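You operate a simulated robot arm through the tools that you are given. There is no shell and no other tool.

Carry out the task below with a simulated robot arm. There is one attempt and no reset: what you move stays moved.

JOB
Wax the middle of the beech board's top.
Fine: lay the lid beside the tin; pad back on its mat, lid back on the tin. A coat counts when it lies all over at full strength: go over it till it gets no stronger.

The check looks at the end state, three seconds after you hand in, the way a careful person would. Anything else that was tipped, shoved, dropped, spilled or broken makes it a failure. Lids that push on must go on centred and level and be pressed home; caps that screw on are set level and turned clockwise until they are tight.

ROBOT AND FRAMES
A 6-joint arm with a two-finger parallel gripper, fixed in place. Base frame: the origin is on the floor under the middle of its stand, x ahead of it, y to its left, z up; the work surface is at about z = 0.9. Readings come in m, degrees, newtons and seconds.
With the tool pointing down near the work surface it reaches from about 0.24 to 0.64 m from the base axis. Its first joint turns from -66.0 to 66.0 degrees. Payload 2.7 kg.
The tool frame sits at the grasp point between the pads (the TCP): z along the fingers, y along the line on which they close. The tips reach 0.023 m beyond it. Largest opening 0.094 m; finger width 0.038, thickness 0.01; the body of the gripper, 0.054 by 0.096 m, starts 0.039 m behind the TCP.
Orientation is told as [roll, pitch, yaw] about the base's x, y, z axes, in that order, counted from this pose: with the fingers straight down and closing along the base's y, the tool's x points along the base's -x, its y along +y and its z along -z.

CONTROLS
- The arm moves only by the tool jog_arm. Its argument "deltas" is a list that holds one entry, the list of rows, each a list of 7 numbers: the shift along the tool's x, y, z in m, then the turn, a rotation vector about the tool's x, y, z in degrees, then the closure, from 0 (fully open) to 1 (shut). In form: [[[x, y, z, wx, wy, wz, grip], ...]]. A call has 1 to 20 rows; each row shifts and turns the commanded pose from where the row before left it, along the tool's axes as they then stand. Rows are played at 5 a second. More than 0.05 m and 8.6 degrees between two rows, or a gripper value outside its range, and nothing of the call is played. Where a pose cannot be reached the arm comes as near as it can. A force on the tool above 40 N (or 10 N above the force at the start of the call, whichever is more), or a blocked arm, ends the call early, and 0.2 s more pass. The fingers move at their own pace (about 0.045 m/s each) and stop on an object; they squeeze with about 36 N. The grip force told is the motor's: it shows also when the fingers shut on nothing. Time passes only in rows, and 0.2 s behind the last, so rows that do not move let the fingers close. The reply holds the time, the measured pose of the TCP, the force on the tool along the base axes, the opening and the grip force, in the units named above and with some noise, with the torque about the TCP (base axes, N m) and any sound that the robot's microphone picked up.
- Cameras (640 x 400 px; columns grow to the right, rows downward): "scene" is fixed at [0.0597, -0.4172, 1.4206]; the picture's right is [0.91, -0.42, 0.00], its down [-0.18, -0.38, -0.91] and it looks along [0.39, 0.82, -0.42] (base axes); focal length 354 px, centre (320, 200). "wrist" rides on the gripper at [0.086, 0.016, -0.075] in the tool frame; the picture's right is [-0.18, 0.98, 0.00], its down [-0.58, -0.11, -0.81] and it looks along [-0.79, -0.15, 0.59] (tool axes); focal length 243 px, centre (320, 200). There is no depth. A picture from a camera that has moved, and an enlarged one, comes with that camera's place and axes in the base frame and with its lens.
- grab_frame(camera): a new picture of that camera. No time passes.
- inspect(camera, box): a new picture of the part [left, top, right, bottom] of that camera's present view, enlarged. No time passes.
- finish_job(): hands the job in; it is judged then, once.

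Nothing tells you positions but the pictures and the camera data. Unless the task says otherwise, let go and move clear before handing in.

The tools are called after "Request:" as a command line: name --argument value ..., lists and objects as JSON in quotes. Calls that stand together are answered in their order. jog_arm: Moves the arm, as the interface text tells. Its arguments: {"type":"object","properties":{"deltas":{"type":"array"}},"required":["deltas"]} The other tools are called the same way: grab_frame (camera) takes a picture; inspect (camera, box) takes an enlarged picture of a part of a camera's view; finish_job () hands the job in.

At the start:

```text
clock: 0.0
eef_pos: [0.3508, 0.0765, 1.2508]
tool_rot: [0.1, -0.1, -0.1]
contact_force: [0.7, -0.4, 0.1]
torque: [0.0, -0.02, -0.02]
finger_gap: 0.094
grasp_force: 0.1
```

scene: 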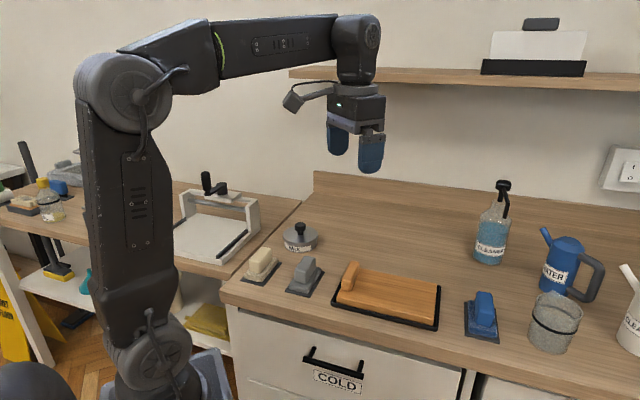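
wrist: 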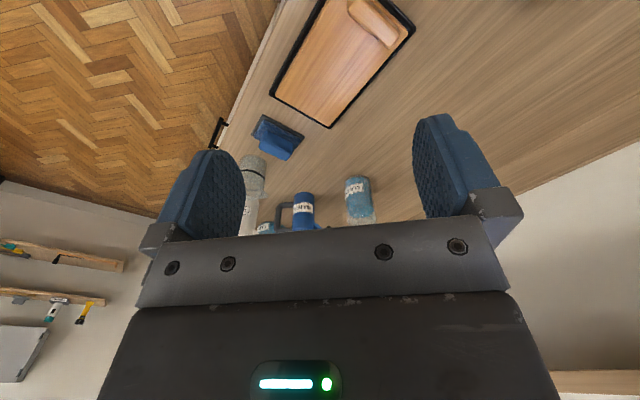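

I see a work surface with a beech board in a dark tray, three pads on mats (cream, grey, blue), and a small lidded tin labelled something like "WAX". I'll look closer before moving.

Request:
inspect --camera "scene" --box '[220, 200, 380, 300]'

Request:
inspect --camera "scene" --box '[320, 240, 520, 365]'

Request:
inspect --camera "scene" --box '[440, 170, 640, 365]'

Request:
inspect --camera "wrist" --box '[220, 0, 440, 220]'

```text
4.00 times, centred on (300, 250) of scene
camera zoom: at [0.0597, -0.4172, 1.4206], right [0.91, -0.42, 0.0], down [-0.18, -0.38, -0.91], along [0.39, 0.82, -0.42], focal length 1415 px, centre (400, 0)
```

zoom: 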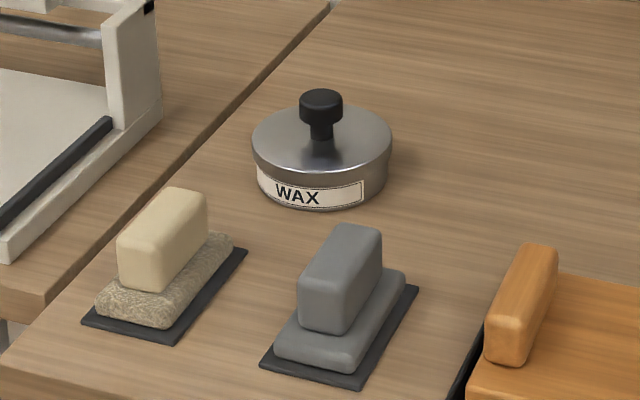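

```text
3.20 times, centred on (420, 302) of scene
camera zoom: at [0.0597, -0.4172, 1.4206], right [0.91, -0.42, 0.0], down [-0.18, -0.38, -0.91], along [0.39, 0.82, -0.42], focal length 1132 px, centre (0, -128)
```

zoom: 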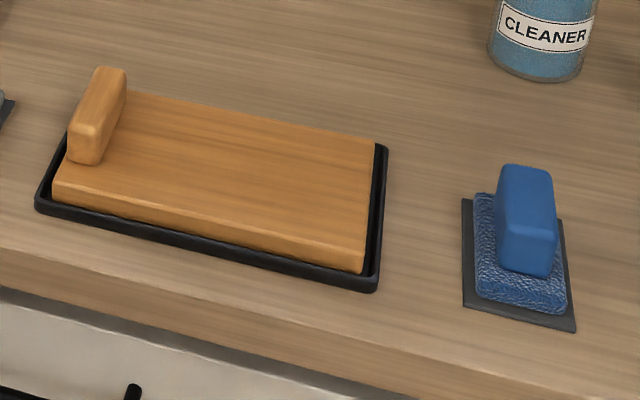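

```text
2.05 times, centred on (540, 268) of scene
camera zoom: at [0.0597, -0.4172, 1.4206], right [0.91, -0.42, 0.0], down [-0.18, -0.38, -0.91], along [0.39, 0.82, -0.42], focal length 726 px, centre (-131, 62)
```

zoom: 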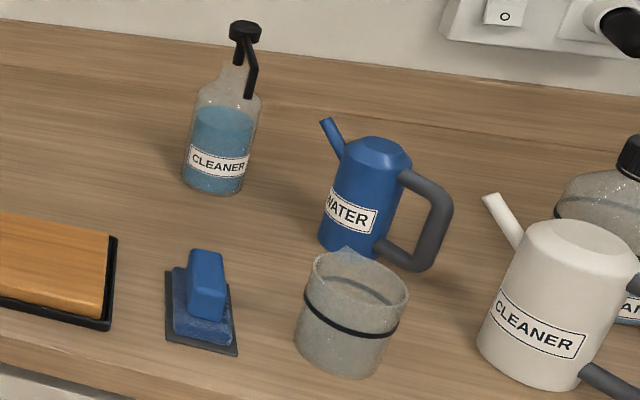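

```text
1.82 times, centred on (330, 110) of wrist
camera zoom: at [0.2633, 0.0926, 1.324], right [0.18, 0.98, 0.0], down [0.58, -0.11, 0.81], along [0.79, -0.15, -0.59], focal length 441 px, centre (302, 364)
```

zoom: 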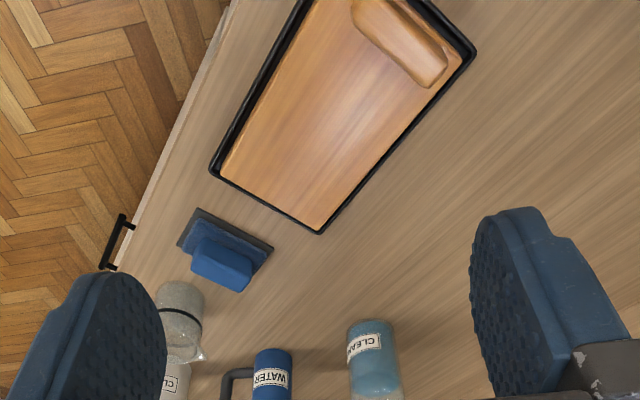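

I make out the WAX tin with a knobbed lid at about (0.37, 0.37), a cream/felt pad at about (0.23, 0.29), a grey pad at about (0.31, 0.21), the board at about (0.46, 0.08) and a blue pad at about (0.58, -0.06). Before choosing a pad I'll zoom in tighter.

Request:
inspect --camera "scene" --box '[236, 240, 288, 290]'

Request:
inspect --camera "scene" --box '[280, 250, 332, 300]'

Request:
inspect --camera "scene" --box '[455, 285, 507, 345]'

Request:
inspect --camera "scene" --box '[275, 215, 325, 260]'

Request:
inspect --camera "scene" --box '[0, 130, 200, 255]'

Request:
inspect --camera "scene" --box '[325, 250, 375, 310]'

```text
8.00 times, centred on (262, 265) of scene
camera zoom: at [0.0597, -0.4172, 1.4206], right [0.91, -0.42, 0.0], down [-0.18, -0.38, -0.91], along [0.39, 0.82, -0.42], focal length 2831 px, centre (784, -320)
```

zoom: 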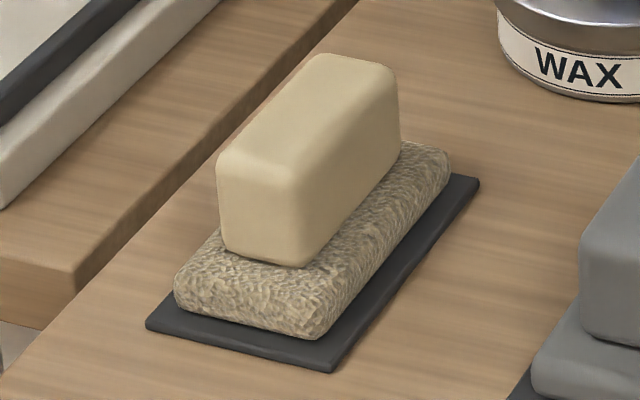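

```text
8.00 times, centred on (306, 275) of scene
camera zoom: at [0.0597, -0.4172, 1.4206], right [0.91, -0.42, 0.0], down [-0.18, -0.38, -0.91], along [0.39, 0.82, -0.42], focal length 2831 px, centre (432, -400)
```

zoom: 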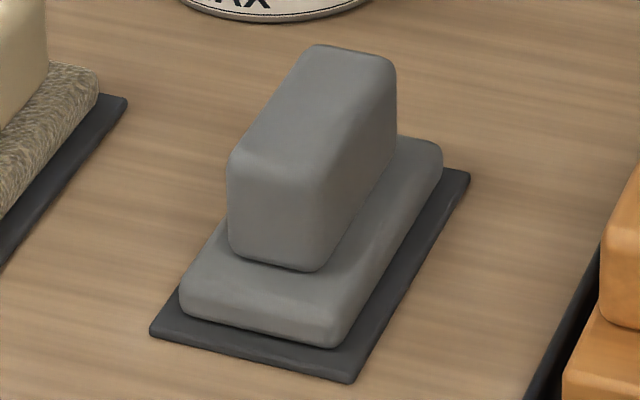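

```text
6.67 times, centred on (481, 315) of scene
camera zoom: at [0.0597, -0.4172, 1.4206], right [0.91, -0.42, 0.0], down [-0.18, -0.38, -0.91], along [0.39, 0.82, -0.42], focal length 2359 px, centre (-753, -567)
```

zoom: 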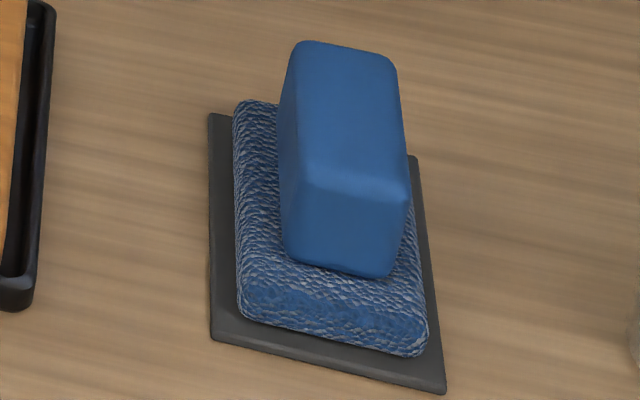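

```text
8.89 times, centred on (300, 238) of scene
camera zoom: at [0.0597, -0.4172, 1.4206], right [0.91, -0.42, 0.0], down [-0.18, -0.38, -0.91], along [0.39, 0.82, -0.42], focal length 3145 px, centre (498, -133)
```

zoom: 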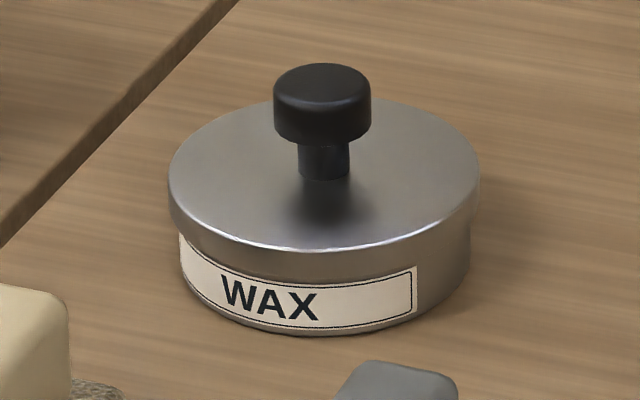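

```text
3.20 times, centred on (100, 192) of scene
camera zoom: at [0.0597, -0.4172, 1.4206], right [0.91, -0.42, 0.0], down [-0.18, -0.38, -0.91], along [0.39, 0.82, -0.42], focal length 1132 px, centre (1024, 224)
```

zoom: 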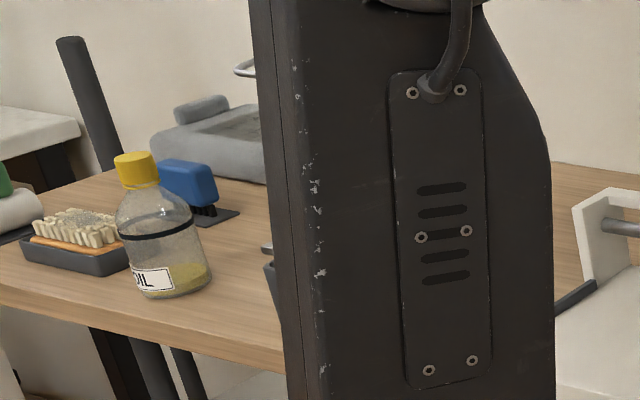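

```text
6.67 times, centred on (350, 280) of scene
camera zoom: at [0.0597, -0.4172, 1.4206], right [0.91, -0.42, 0.0], down [-0.18, -0.38, -0.91], along [0.39, 0.82, -0.42], focal length 2359 px, centre (120, -333)
```

zoom: 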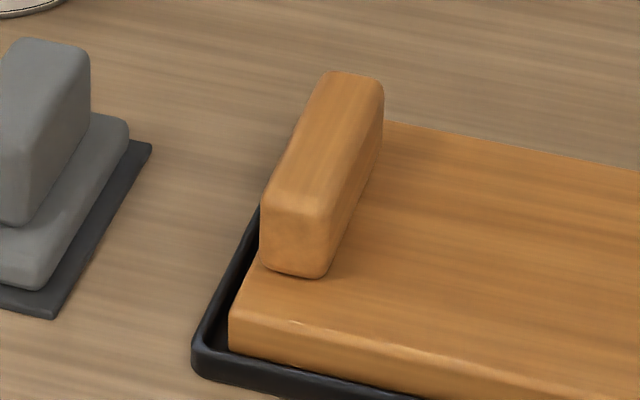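

The cream pad has a fleece/wool face, the grey one is smooth and the blue one coarse; I want close wrist views of them and the tin. I'll move above the pads at a safe height and turn the tool to yaw 45° to match how the things lie.

Request:
jog_arm --deltas '[[[0.008, 0.037, 0.015, 0, 0, 0, 0], [0.008, 0.037, 0.015, 0, 0, 0, 0], [0.008, 0.037, 0.015, 0, 0, 0, 0], [0.008, 0.037, 0.015, 0, 0, 0, 0], [0.008, 0.037, 0.015, 0, 0, 0, 0], [0.008, 0.037, 0.015, 0, 0, 0, 0], [0, 0, 0, 0, 0, -7.5, 0], [0, 0, 0, 0, 0, -7.5, 0], [0, 0, 0, 0, 0, -7.5, 0], [0, 0, 0, 0, 0, -7.5, 0], [0, 0, 0, 0, 0, -7.5, 0], [0, 0, 0, 0, 0, -7.5, 0]]]'

Request:
grab_frame --camera "wrist"

Request:
grab_frame --camera "scene"

```text
clock: 2.6
eef_pos: [0.3039, 0.2982, 1.16]
tool_rot: [0.0, 0.0, 45.2]
contact_force: [-0.7, -0.1, -0.4]
torque: [0.0, 0.02, -0.02]
finger_gap: 0.094
grasp_force: 0.0
```

```text
taken
camera wrist: at [0.23, 0.2488, 1.2335], right [-0.57, 0.82, 0.0], down [0.49, 0.33, 0.81], along [0.67, 0.46, -0.59], focal length 243 px, centre (320, 200)
```

wrist: 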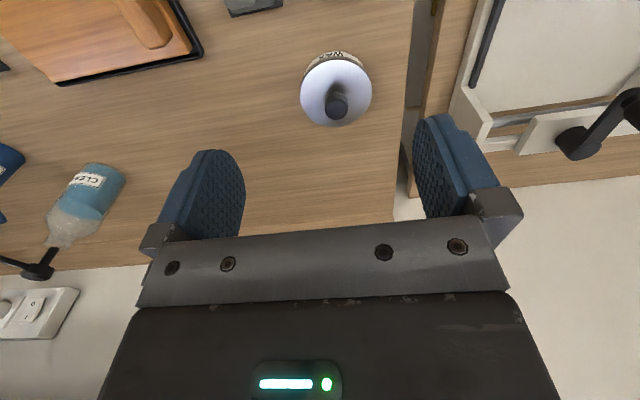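

```text
taken
```

scene: 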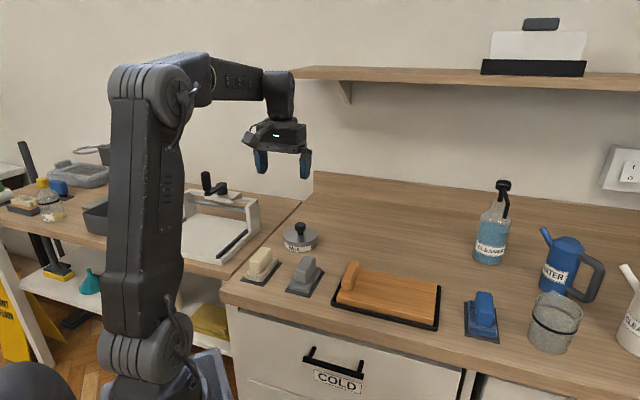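

The arm turned as expected. To see the two nearby pads from above, I'll pull back and tilt the tool 30° so the wrist camera looks down on them.

Request:
jog_arm --deltas '[[[0.037, 0, 0.013, 0, 0, 0, 0], [0.037, 0, 0.013, 0, 0, 0, 0], [0.037, 0, 0.013, 0, 0, 0, 0], [0, 0, 0, 0, 7.5, 0, 0], [0, 0, 0, 0, 7.5, 0, 0], [0, 0, 0, 0, 7.5, 0, 0], [0, 0, 0, 0, 7.5, 0, 0], [0, 0, 0, 0, 0, 0, 0]]]'

Request:
grab_frame --camera "wrist"

```text
clock: 4.4
eef_pos: [0.2247, 0.2193, 1.122]
tool_rot: [0.0, 29.9, 45.0]
contact_force: [0.5, 0.2, -0.4]
torque: [-0.01, 0.05, -0.03]
finger_gap: 0.0942
grasp_force: 0.1
```

```text
taken
camera wrist: at [0.1861, 0.2045, 1.2285], right [-0.58, 0.81, -0.09], down [0.72, 0.56, 0.41], along [0.38, 0.17, -0.91], focal length 243 px, centre (320, 200)
```

wrist: 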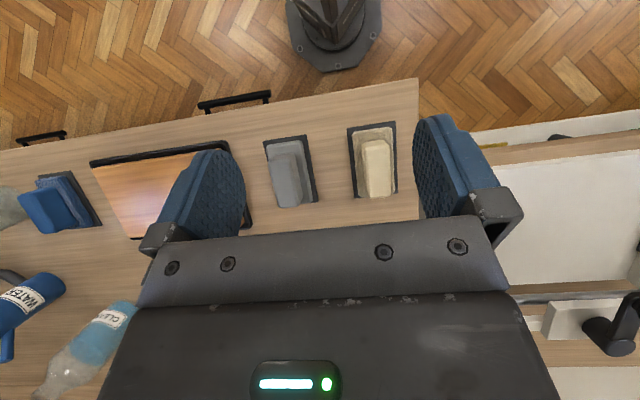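

Request:
inspect --camera "wrist" --box '[255, 110, 415, 220]'

Request:
inspect --camera "wrist" --box '[0, 140, 180, 250]'

```text
3.64 times, centred on (335, 165) of wrist
camera zoom: at [0.1861, 0.2045, 1.2285], right [-0.58, 0.81, -0.09], down [0.72, 0.56, 0.41], along [0.38, 0.17, -0.91], focal length 882 px, centre (266, 327)
```

zoom: 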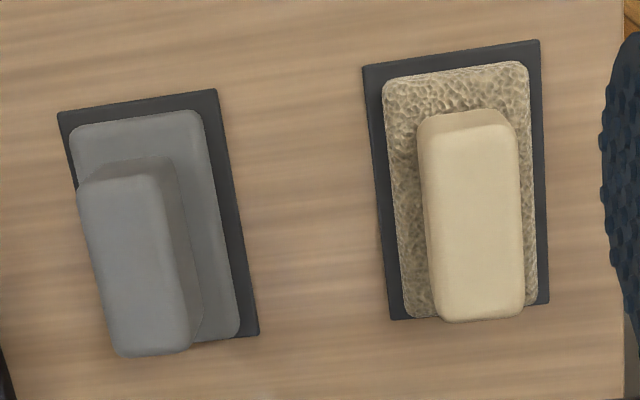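

```text
3.56 times, centred on (90, 195) of wrist
camera zoom: at [0.1861, 0.2045, 1.2285], right [-0.58, 0.81, -0.09], down [0.72, 0.56, 0.41], along [0.38, 0.17, -0.91], focal length 863 px, centre (1138, 218)
```

zoom: 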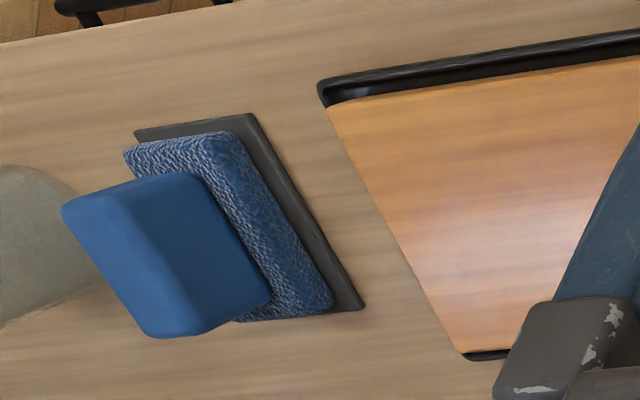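

I'm unsure whether the cream face is wool or a porous sponge, so I'll zoom in much closer on each pad's texture.

Request:
inspect --camera "wrist" --box '[345, 120, 375, 150]'

Request:
inspect --camera "wrist" --box '[270, 132, 320, 172]'

Request:
inspect --camera "wrist" --box '[30, 170, 110, 240]'

Request:
inspect --camera "scene" --box '[240, 262, 270, 288]'

Request:
inspect --camera "scene" --box '[284, 272, 314, 298]'

Request:
inspect --camera "scene" --box '[470, 315, 500, 341]'

```text
13.33 times, centred on (360, 135) of wrist
camera zoom: at [0.1861, 0.2045, 1.2285], right [-0.58, 0.81, -0.09], down [0.72, 0.56, 0.41], along [0.38, 0.17, -0.91], focal length 3235 px, centre (-213, 1067)
```

zoom: 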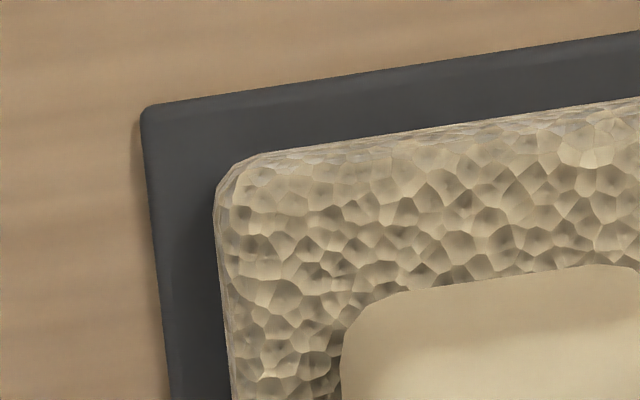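

```text
10.00 times, centred on (295, 152) of wrist
camera zoom: at [0.1861, 0.2045, 1.2285], right [-0.58, 0.81, -0.09], down [0.72, 0.56, 0.41], along [0.38, 0.17, -0.91], focal length 2426 px, centre (570, 680)
```

zoom: 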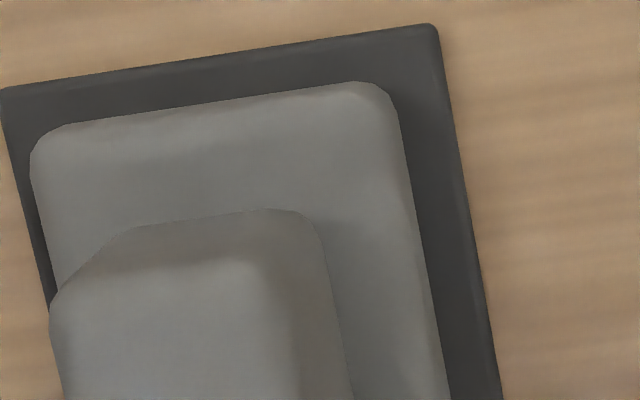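

```text
5.71 times, centred on (70, 205) of wrist
camera zoom: at [0.1861, 0.2045, 1.2285], right [-0.58, 0.81, -0.09], down [0.72, 0.56, 0.41], along [0.38, 0.17, -0.91], focal length 1386 px, centre (1749, 171)
```

zoom: 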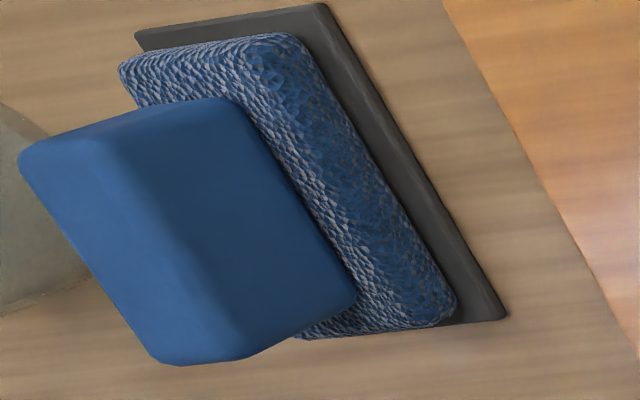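

```text
15.38 times, centred on (255, 275) of scene
camera zoom: at [0.0598, -0.4172, 1.4206], right [0.91, -0.42, 0.0], down [-0.18, -0.38, -0.91], along [0.39, 0.82, -0.42], focal length 5444 px, centre (1320, -954)
```

zoom: 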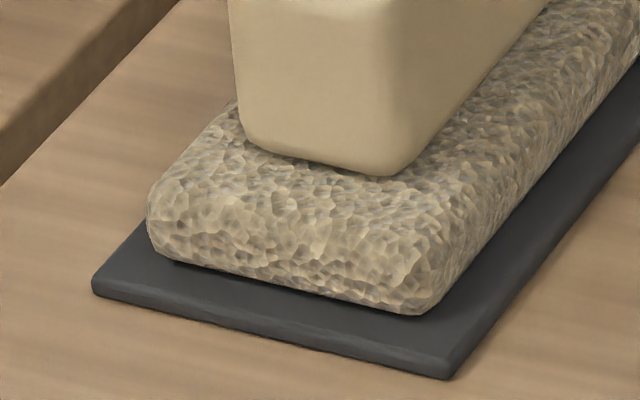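

```text
15.38 times, centred on (299, 285) of scene
camera zoom: at [0.0598, -0.4172, 1.4206], right [0.91, -0.42, 0.0], down [-0.18, -0.38, -0.91], along [0.39, 0.82, -0.42], focal length 5444 px, centre (643, -1108)
```

zoom: 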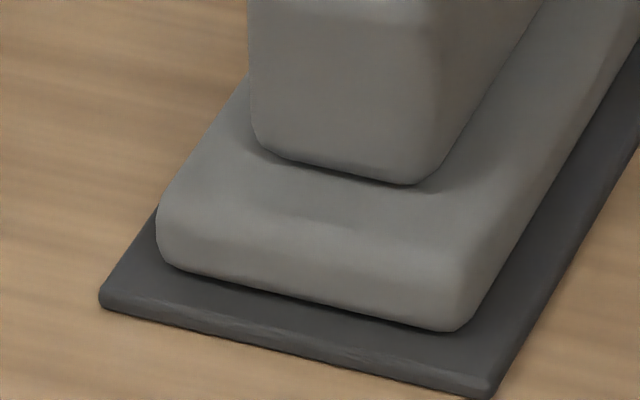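

```text
15.38 times, centred on (485, 328) of scene
camera zoom: at [0.0598, -0.4172, 1.4206], right [0.91, -0.42, 0.0], down [-0.18, -0.38, -0.91], along [0.39, 0.82, -0.42], focal length 5444 px, centre (-2218, -1769)
```

zoom: 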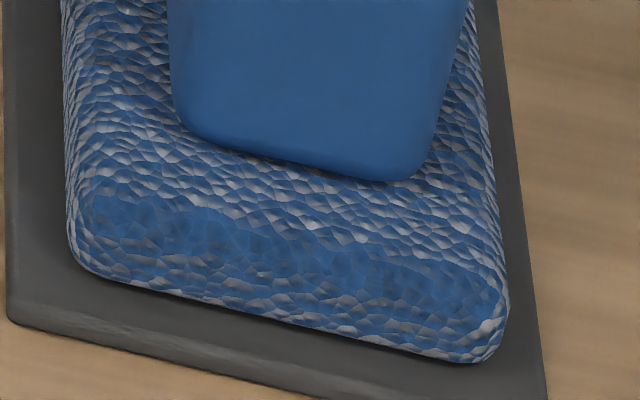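

The blue pad has a glossy coarse face, while the cream one is matte and soft-celled. I'll decide the pad later and open the tin first: straighten the tool and go above the lid's knob at about (0.364, 0.369).

Request:
jog_arm --deltas '[[[0, 0, 0, 0, -7.5, 0, 0], [0, 0, 0, 0, -7.5, 0, 0], [0, 0, 0, 0, -7.5, 0, 0], [0, 0, 0, 0, -7.5, 0, 0], [-0.034, 0.0013, 0.0117, 0, 0, 0, 0], [-0.034, 0.0013, 0.0117, 0, 0, 0, 0], [-0.034, 0.0013, 0.0117, 0, 0, 0, 0], [-0.034, 0.0013, 0.0117, 0, 0, 0, 0], [-0.034, 0.0013, 0.0117, 0, 0, 0, 0], [-0.034, 0.0013, 0.0117, 0, 0, 0, 0], [0, 0, 0, 0, 0, 0, 0]]]'

Request:
grab_frame --camera "wrist"

Request:
inspect --camera "scene" --box '[240, 130, 400, 270]'

```text
clock: 6.8
eef_pos: [0.3638, 0.3691, 1.0528]
tool_rot: [0.0, -0.2, 45.0]
contact_force: [-0.2, -0.4, -0.5]
torque: [-0.01, 0.01, -0.01]
finger_gap: 0.0942
grasp_force: 0.1
```

```text
taken
camera wrist: at [0.2905, 0.3195, 1.1258], right [-0.56, 0.83, 0.0], down [0.49, 0.33, 0.81], along [0.67, 0.46, -0.59], focal length 243 px, centre (320, 200)
```

wrist: 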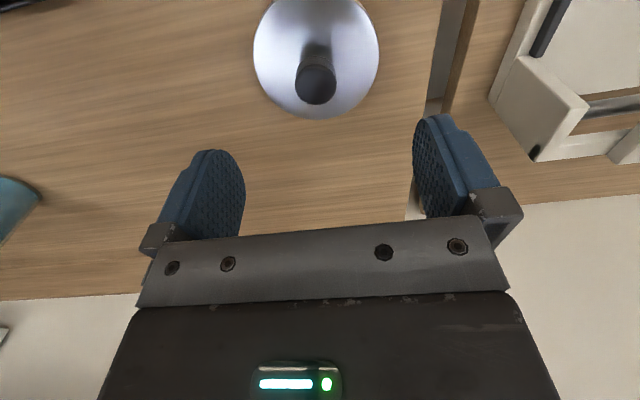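

```text
2.86 times, centred on (320, 200) of scene
camera zoom: at [0.0598, -0.4172, 1.4206], right [0.91, -0.42, 0.0], down [-0.18, -0.38, -0.91], along [0.39, 0.82, -0.42], focal length 1011 px, centre (320, 200)
```

zoom: 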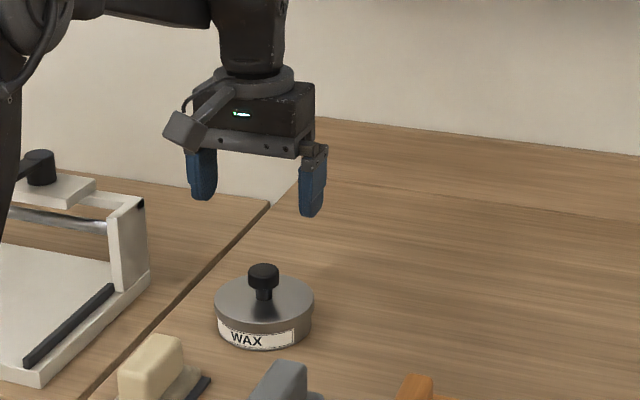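

The knob lies almost straight below the TCP. I'll zoom into the wrist view to pin down its centre and the heights.

Request:
inspect --camera "wrist" --box '[240, 0, 400, 130]'

Request:
inspect --camera "scene" --box '[275, 215, 325, 255]'

```text
3.08 times, centred on (320, 65) of wrist
camera zoom: at [0.2905, 0.3195, 1.1258], right [-0.56, 0.83, 0.0], down [0.49, 0.33, 0.81], along [0.67, 0.46, -0.59], focal length 746 px, centre (320, 615)
```

zoom: 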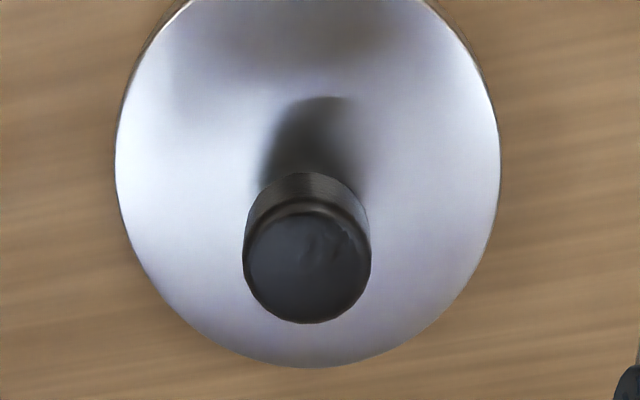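

```text
10.00 times, centred on (300, 235) of scene
camera zoom: at [0.0598, -0.4172, 1.4206], right [0.91, -0.42, 0.0], down [-0.18, -0.38, -0.91], along [0.39, 0.82, -0.42], focal length 3538 px, centre (520, -150)
```

zoom: 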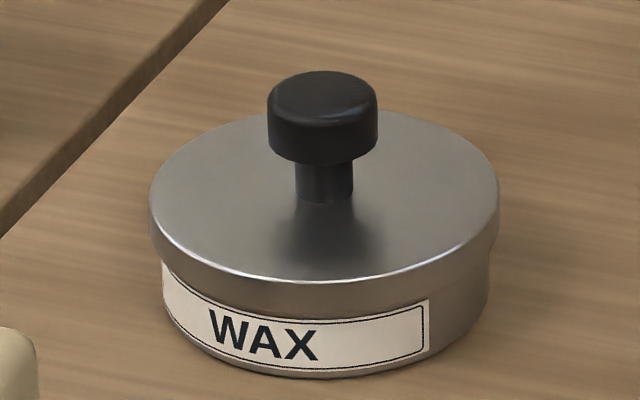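

Knob head: about 30 mm wide, top at z≈0.958, centred near (0.369, 0.370); lid top is at z≈0.931. I'll correct sideways and come down part way, then recheck.

Request:
jog_arm --deltas '[[[-0.004, -0.0036, 0, 0, 0, 0, 0], [0, 0, 0.025, 0, 0, 0, 0.2], [0, 0, 0.025, 0, 0, 0, 0.3], [0, 0, 0, 0, 0, 0, 0.3]]]'

Request:
grab_frame --camera "wrist"

Request:
inspect --camera "scene" --box '[260, 170, 340, 260]'

```text
clock: 7.8
eef_pos: [0.3676, 0.368, 1.0013]
tool_rot: [0.0, -0.2, 45.0]
contact_force: [0.1, 0.2, 0.2]
torque: [-0.01, -0.01, 0.02]
finger_gap: 0.0659
grasp_force: 0.1
```

```text
taken
camera wrist: at [0.2944, 0.3192, 1.0746], right [-0.56, 0.83, 0.0], down [0.49, 0.33, 0.81], along [0.67, 0.46, -0.59], focal length 243 px, centre (320, 200)
```

wrist: 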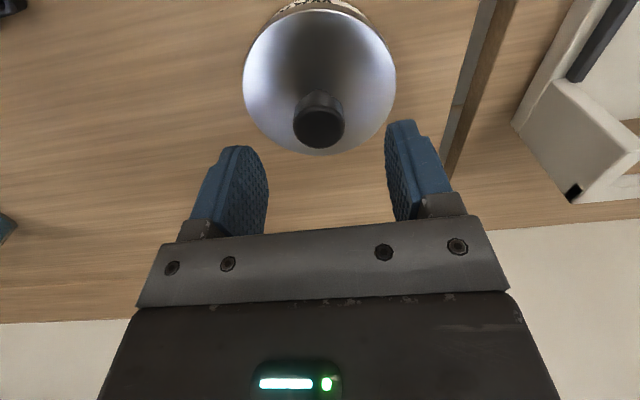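

```text
4.44 times, centred on (300, 215) of scene
camera zoom: at [0.0597, -0.4172, 1.4206], right [0.91, -0.42, 0.0], down [-0.18, -0.38, -0.91], along [0.39, 0.82, -0.42], focal length 1573 px, centre (409, 133)
```

zoom: 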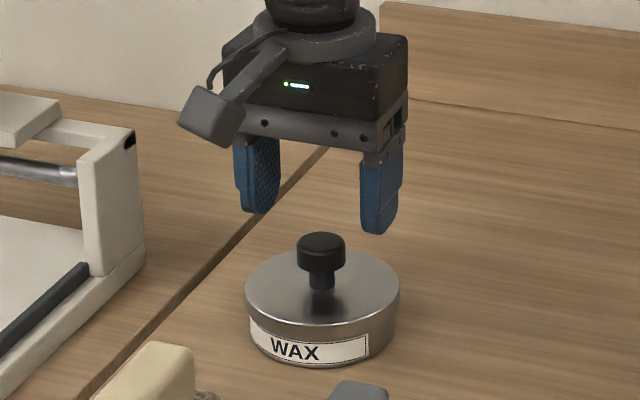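

The knob is now centred between the fingers. I'll go down to z≈0.959 and close on the knob head.

Request:
jog_arm --deltas '[[[-0.001, -0.0005, 0.021, 0, 0, 0, 0.3], [0, 0, 0.021, 0, 0, 0, 0.3], [0, 0, 0, 0, 0, 0, 0.3], [0, 0, 0, 0, 0, 0, 1], [0, 0, 0, 0, 0, 0, 1], [0, 0, 0, 0, 0, 0, 1], [0, 0, 0, 0, 0, 0, 1]]]'

Request:
grab_frame --camera "wrist"

Request:
inspect --camera "scene" --box '[260, 170, 340, 260]'

```text
clock: 9.4
eef_pos: [0.3713, 0.3689, 0.9599]
tool_rot: [-0.2, 0.0, 45.0]
contact_force: [-0.6, -0.1, 0.0]
torque: [-0.01, 0.0, 0.0]
finger_gap: 0.028
grasp_force: 36.1
heard: snap
```

```text
taken
camera wrist: at [0.2964, 0.3196, 1.0331], right [-0.56, 0.83, 0.0], down [0.49, 0.33, 0.81], along [0.67, 0.46, -0.59], focal length 243 px, centre (320, 200)
```

wrist: 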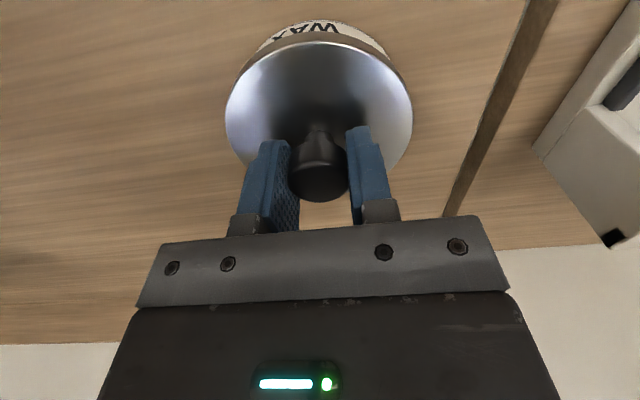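

```text
4.44 times, centred on (300, 215) of scene
camera zoom: at [0.0598, -0.4172, 1.4206], right [0.91, -0.42, 0.0], down [-0.18, -0.38, -0.91], along [0.39, 0.82, -0.42], focal length 1573 px, centre (409, 133)
```

zoom: 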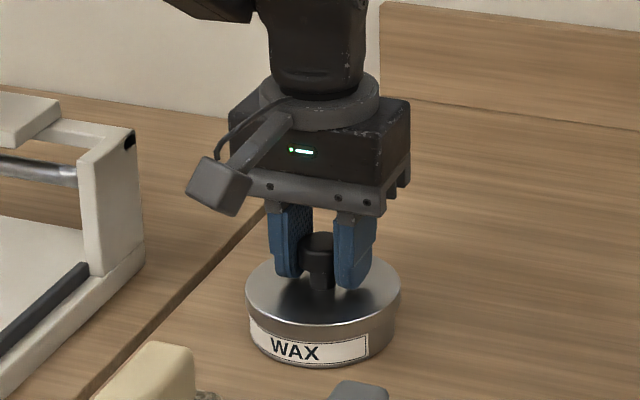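

The knob is held (28 mm gap) at TCP (0.3713, 0.3689, 0.9599), which I'll remember for refitting. Now I lift the lid straight up, gently.

Request:
jog_arm --deltas '[[[0, 0, -0.004, 0, 0, 0, 1], [0, 0, -0.004, 0, 0, 0, 1], [0, 0, -0.006, 0, 0, 0, 1], [0, 0, -0.008, 0, 0, 0, 1]]]'

Request:
inspect --camera "scene" --box '[260, 170, 340, 260]'

```text
clock: 10.4
eef_pos: [0.3694, 0.3708, 0.9821]
tool_rot: [0.0, 0.0, 45.0]
contact_force: [-1.3, 0.4, -0.7]
torque: [-0.01, -0.04, 0.04]
finger_gap: 0.0282
grasp_force: 35.2
```

```text
4.44 times, centred on (300, 215) of scene
camera zoom: at [0.0598, -0.4172, 1.4206], right [0.91, -0.42, 0.0], down [-0.18, -0.38, -0.91], along [0.39, 0.82, -0.42], focal length 1573 px, centre (409, 133)
```

zoom: 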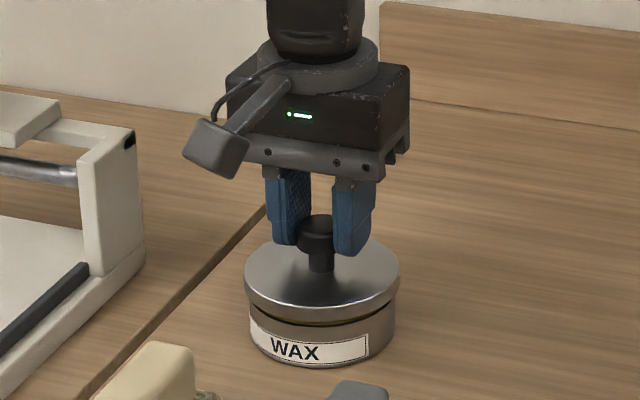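

The lid has come up from the tin; I'll look closely at how it hangs before carrying on.

Request:
inspect --camera "scene" --box '[275, 200, 325, 260]'

Request:
grab_frame --camera "wrist"

```text
6.67 times, centred on (300, 230) of scene
camera zoom: at [0.0598, -0.4172, 1.4206], right [0.91, -0.42, 0.0], down [-0.18, -0.38, -0.91], along [0.39, 0.82, -0.42], focal length 2359 px, centre (453, 0)
```

zoom: 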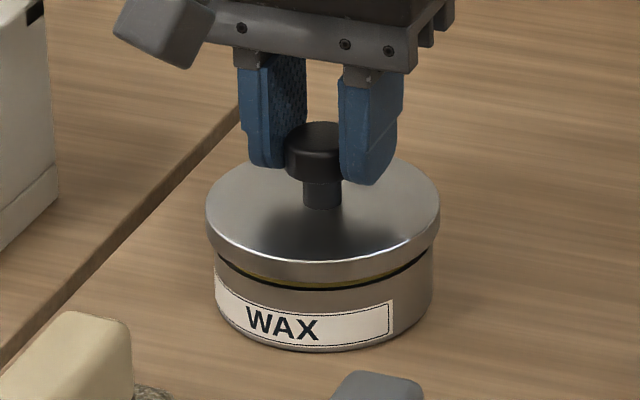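

```text
taken
camera wrist: at [0.2961, 0.3201, 1.0555], right [-0.56, 0.83, 0.0], down [0.49, 0.33, 0.81], along [0.67, 0.46, -0.59], focal length 243 px, centre (320, 200)
```

wrist: 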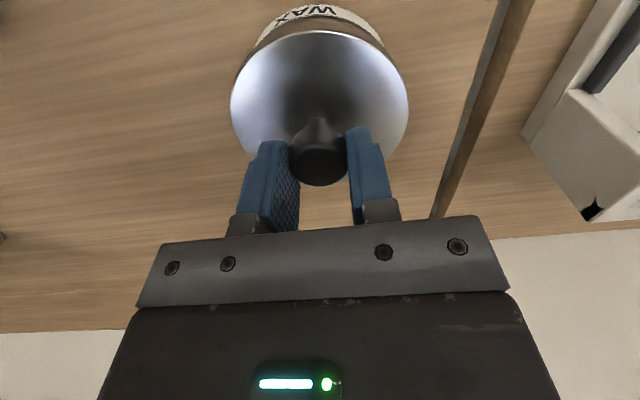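

The lid slipped a little down in the grip while it was pulled free, but the neck of the tin is now showing and the load is small. I'll lift further and check it stays held and level.

Request:
jog_arm --deltas '[[[0, 0, -0.008, 0, 0, 0, 1], [0, 0, -0.01, 0, 0, 0, 1], [0, 0, -0.01, 0, 0, 0, 1], [0, 0, 0, 0, 0, 0, 1]]]'

Request:
inspect --camera "scene" --box '[270, 180, 330, 260]'

Request:
grab_frame --camera "wrist"

```text
clock: 11.4
eef_pos: [0.3701, 0.3709, 1.0101]
tool_rot: [0.0, -0.1, 44.9]
contact_force: [-0.9, 0.2, 0.4]
torque: [-0.03, -0.02, -0.01]
finger_gap: 0.0271
grasp_force: 35.7
```

```text
5.00 times, centred on (300, 220) of scene
camera zoom: at [0.0598, -0.4172, 1.4206], right [0.91, -0.42, 0.0], down [-0.18, -0.38, -0.91], along [0.39, 0.82, -0.42], focal length 1769 px, centre (420, 100)
```

zoom: 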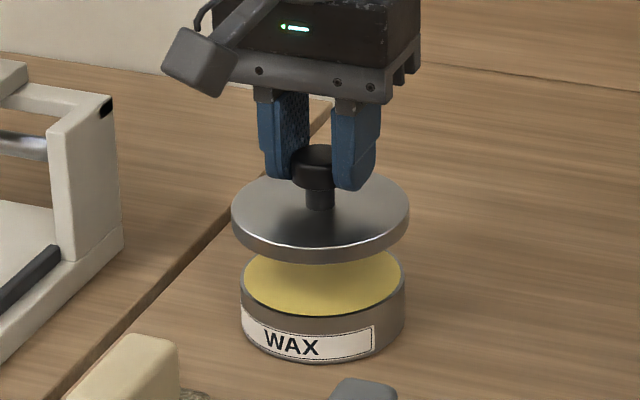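

```text
taken
camera wrist: at [0.2962, 0.321, 1.0834], right [-0.56, 0.83, 0.0], down [0.49, 0.33, 0.81], along [0.67, 0.46, -0.59], focal length 243 px, centre (320, 200)
```

wrist: 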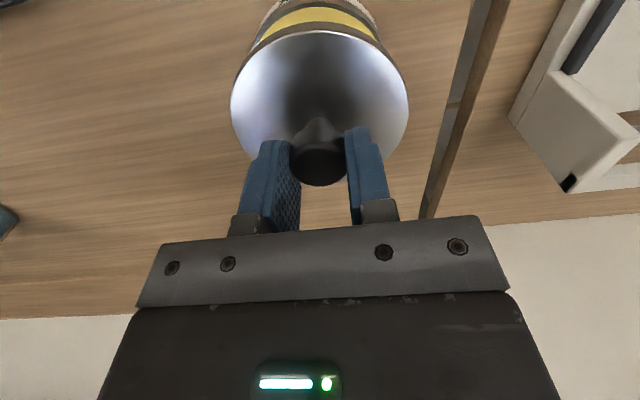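

The wax is a full yellow cake near the rim and the lid hangs level. I'll carry the lid to the clear spot at about (0.48, 0.31) beside the tin and lower it part way.

Request:
jog_arm --deltas '[[[0, 0, -0.01, 0, 0, 0, 1], [-0.0115, -0.0403, 0, 0, 0, 0, 1], [-0.0115, -0.0403, 0, 0, 0, 0, 1], [-0.0115, -0.0403, 0, 0, 0, 0, 1], [0, 0, 0.02, 0, 0, 0, 1], [0, 0, 0.02, 0, 0, 0, 1], [0, 0, 0.01, 0, 0, 0, 1], [0, 0, 0, 0, 0, 0, 1]]]'

Request:
inspect --camera "scene" --box '[270, 180, 400, 260]'

Request:
grab_frame --camera "wrist"

```text
clock: 13.2
eef_pos: [0.4804, 0.3098, 0.9705]
tool_rot: [0.1, -0.1, 45.0]
contact_force: [-0.5, -0.4, -0.5]
torque: [-0.01, -0.01, 0.01]
finger_gap: 0.0272
grasp_force: 36.2
```

```text
4.92 times, centred on (335, 220) of scene
camera zoom: at [0.0598, -0.4172, 1.4206], right [0.91, -0.42, 0.0], down [-0.18, -0.38, -0.91], along [0.39, 0.82, -0.42], focal length 1742 px, centre (246, 102)
```

zoom: 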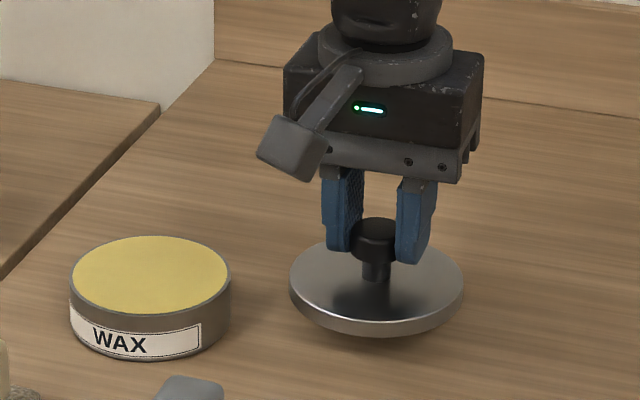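

```text
taken
camera wrist: at [0.4061, 0.2603, 1.0431], right [-0.56, 0.83, 0.0], down [0.49, 0.33, 0.81], along [0.67, 0.46, -0.59], focal length 243 px, centre (320, 200)
```

wrist: 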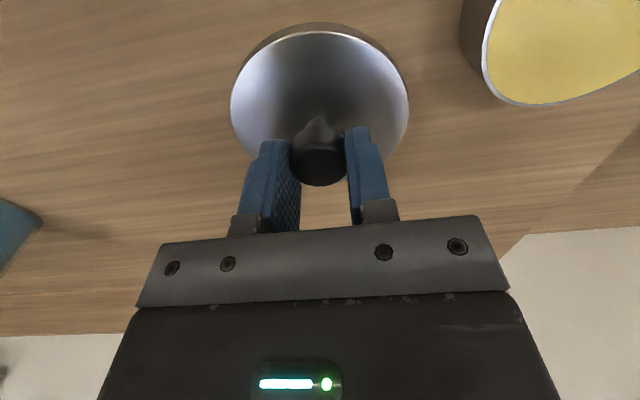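

The wax sits flush with the rim, and the lid hangs about 2 cm above the table. I'll lower it slowly and watch for contact.

Request:
jog_arm --deltas '[[[0, 0, 0.005, 0, 0, 0, 1], [0, 0, 0.004, 0, 0, 0, 1], [0, 0, 0.003, 0, 0, 0, 1], [0, 0, 0.002, 0, 0, 0, 1], [0, 0, 0, 0, 0, 0, 1]]]'

Request:
inspect --camera "scene" --box '[310, 200, 390, 260]'

```text
clock: 14.4
eef_pos: [0.4796, 0.3103, 0.9554]
tool_rot: [-0.1, 0.0, 45.1]
contact_force: [-0.7, 0.0, 0.5]
torque: [0.01, -0.01, -0.01]
finger_gap: 0.0267
grasp_force: 36.0
```

```text
6.67 times, centred on (350, 230) of scene
camera zoom: at [0.0598, -0.4172, 1.4206], right [0.91, -0.42, 0.0], down [-0.18, -0.38, -0.91], along [0.39, 0.82, -0.42], focal length 2359 px, centre (120, 0)
```

zoom: 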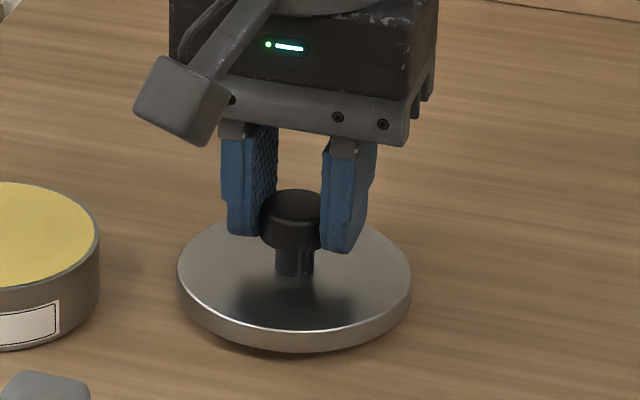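

Nearly down. Continuing in 2 mm steps until it touches.

Request:
jog_arm --deltas '[[[0, 0, 0.002, 0, 0, 0, 1], [0, 0, 0.002, 0, 0, 0, 1], [0, 0, 0, 0, 0, 0, 1]]]'

Request:
inspect --camera "scene" --box '[310, 200, 390, 260]'

```text
clock: 15.2
eef_pos: [0.4793, 0.3092, 0.9515]
tool_rot: [0.0, 0.0, 45.1]
contact_force: [-0.2, 0.3, -1.2]
torque: [-0.01, 0.01, 0.01]
finger_gap: 0.027
grasp_force: 35.9
```

```text
6.67 times, centred on (350, 230) of scene
camera zoom: at [0.0598, -0.4172, 1.4206], right [0.91, -0.42, 0.0], down [-0.18, -0.38, -0.91], along [0.39, 0.82, -0.42], focal length 2359 px, centre (120, 0)
```

zoom: 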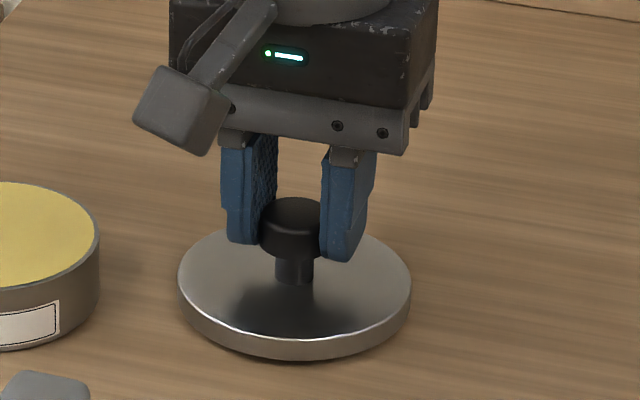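

Request:
jog_arm --deltas '[[[0, 0, 0.0015, 0, 0, 0, 1], [0, 0, 0.0015, 0, 0, 0, 1], [0, 0, 0, 0, 0, 0, 1]]]'

Request:
inspect --camera "scene" --box '[310, 200, 390, 260]'

```text
clock: 16.0
eef_pos: [0.4791, 0.3091, 0.9495]
tool_rot: [0.0, -0.1, 44.9]
contact_force: [0.2, 0.0, -1.0]
torque: [-0.01, 0.03, -0.02]
finger_gap: 0.0269
grasp_force: 36.4
```

```text
6.67 times, centred on (350, 230) of scene
camera zoom: at [0.0598, -0.4172, 1.4206], right [0.91, -0.42, 0.0], down [-0.18, -0.38, -0.91], along [0.39, 0.82, -0.42], focal length 2359 px, centre (120, 0)
```

zoom: 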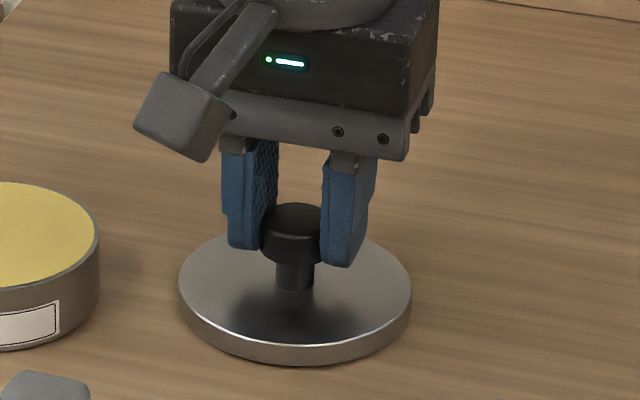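

Request:
jog_arm --deltas '[[[0, 0, 0.0015, 0, 0, 0, 1], [0, 0, 0.0015, 0, 0, 0, 1], [0, 0, 0, 0, 0, 0, 1]]]'

Request:
inspect --camera "scene" --box '[310, 200, 390, 260]'

```text
clock: 16.8
eef_pos: [0.4786, 0.3097, 0.9467]
tool_rot: [-0.2, -0.1, 45.0]
contact_force: [-0.9, -0.8, 6.8]
torque: [-0.19, 0.23, -0.04]
finger_gap: 0.0269
grasp_force: 36.1
```

```text
6.67 times, centred on (350, 230) of scene
camera zoom: at [0.0596, -0.4173, 1.4206], right [0.91, -0.42, 0.0], down [-0.18, -0.38, -0.91], along [0.39, 0.82, -0.42], focal length 2359 px, centre (120, 0)
```

zoom: 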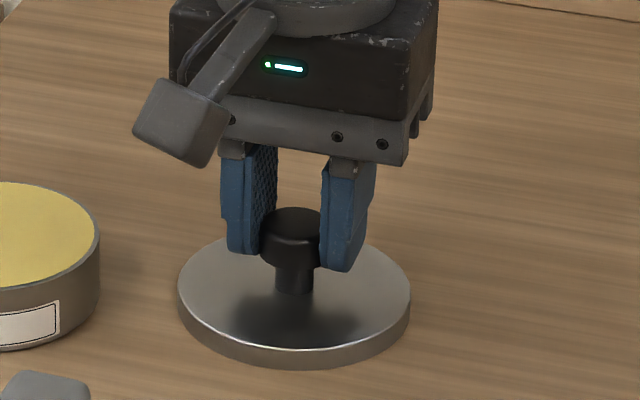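

The lid has touched down (6.8 N). I'll open the fingers and rise clear.

Request:
jog_arm --deltas '[[[0, 0, 0, 0, 0, 0, 0.5], [0, 0, 0, 0, 0, 0, 0.4], [0, 0, 0, 0, 0, 0, 0.4], [0, 0, -0.02, 0, 0, 0, 0.4], [0, 0, -0.03, 0, 0, 0, 0.4], [0, 0, -0.03, 0, 0, 0, 0.2], [0, 0, -0.03, 0, 0, 0, 0]]]'

Request:
inspect --camera "scene" --box '[260, 190, 400, 290]'

Request:
grab_frame --camera "wrist"

```text
clock: 18.4
eef_pos: [0.4787, 0.3074, 1.0566]
tool_rot: [-0.1, 0.0, 45.0]
contact_force: [0.3, 0.0, 0.8]
torque: [0.01, -0.02, 0.01]
finger_gap: 0.0939
grasp_force: 0.0
```

```text
4.00 times, centred on (330, 240) of scene
camera zoom: at [0.0597, -0.4172, 1.4206], right [0.91, -0.42, 0.0], down [-0.18, -0.38, -0.91], along [0.39, 0.82, -0.42], focal length 1415 px, centre (280, 40)
```

zoom: 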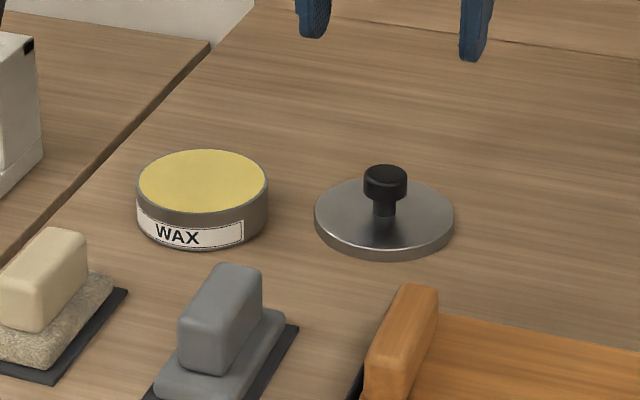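

```text
taken
camera wrist: at [0.4058, 0.2585, 1.1306], right [-0.56, 0.83, 0.0], down [0.49, 0.33, 0.81], along [0.67, 0.46, -0.59], focal length 243 px, centre (320, 200)
```

wrist: 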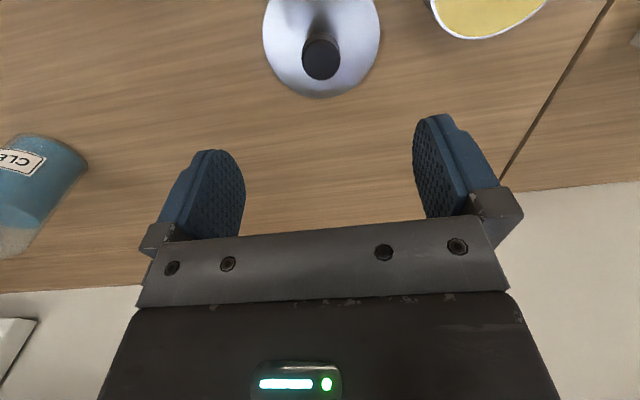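

The lid lies beside the tin and the wax is flush with the rim at z≈0.928. Next I go above the cream pad at about (0.2345, 0.2925) to pick it up and look at its face.

Request:
jog_arm --deltas '[[[0.0305, 0.027, 0, 0, 0, 0, 0], [0.0305, 0.027, 0, 0, 0, 0, 0], [0.0305, 0.027, 0, 0, 0, 0, 0], [0.0305, 0.027, 0, 0, 0, 0, 0], [0.0305, 0.027, 0, 0, 0, 0, 0], [0.0305, 0.027, 0.01, 0, 0, 0, 0], [0, 0, 0.01, 0, 0, 0, 0], [0, 0, 0, 0, 0, 0, 0]]]'

Request:
grab_frame --camera "wrist"

Request:
inspect --camera "scene" --box '[200, 190, 330, 300]'

```text
clock: 20.2
eef_pos: [0.2353, 0.2927, 1.0356]
tool_rot: [0.0, -0.1, 45.0]
contact_force: [-0.3, -0.6, 0.7]
torque: [-0.02, -0.04, 0.04]
finger_gap: 0.0942
grasp_force: 0.0
```

```text
taken
camera wrist: at [0.1619, 0.2438, 1.1086], right [-0.56, 0.83, 0.0], down [0.49, 0.33, 0.81], along [0.67, 0.46, -0.59], focal length 243 px, centre (320, 200)
```

wrist: 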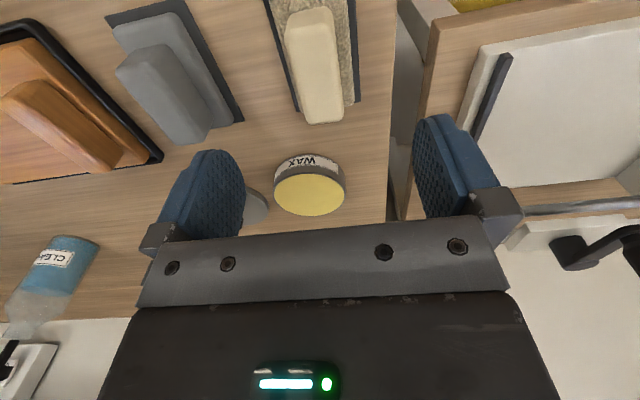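

```text
3.64 times, centred on (265, 245) of scene
camera zoom: at [0.0597, -0.4172, 1.4206], right [0.91, -0.42, 0.0], down [-0.18, -0.38, -0.91], along [0.39, 0.82, -0.42], focal length 1287 px, centre (520, 36)
```

zoom: 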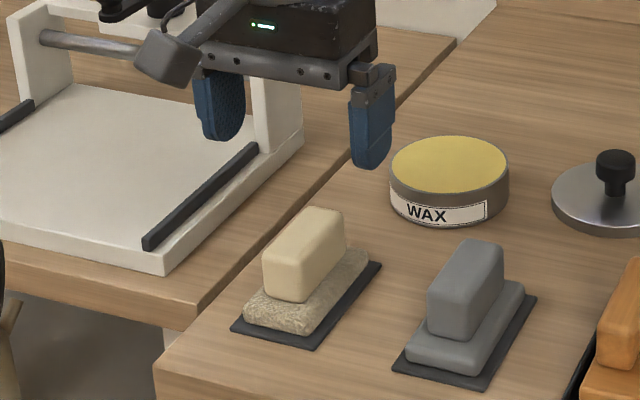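

Request:
inspect --camera "wrist" --box '[240, 0, 400, 140]'

Request:
inspect --camera "wrist" --box '[90, 0, 260, 160]'

```text
2.86 times, centred on (320, 70) of wrist
camera zoom: at [0.1619, 0.2438, 1.1086], right [-0.56, 0.83, 0.0], down [0.49, 0.33, 0.81], along [0.67, 0.46, -0.59], focal length 693 px, centre (320, 571)
```

zoom: 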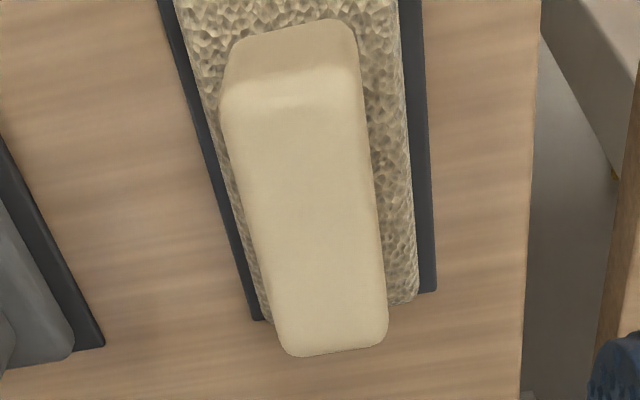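

```text
2.50 times, centred on (175, 80) of wrist
camera zoom: at [0.1619, 0.2438, 1.1086], right [-0.56, 0.83, 0.0], down [0.49, 0.33, 0.81], along [0.67, 0.46, -0.59], focal length 606 px, centre (682, 500)
```

zoom: 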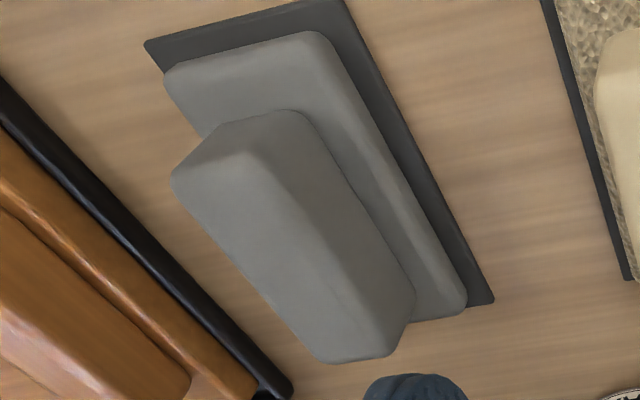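

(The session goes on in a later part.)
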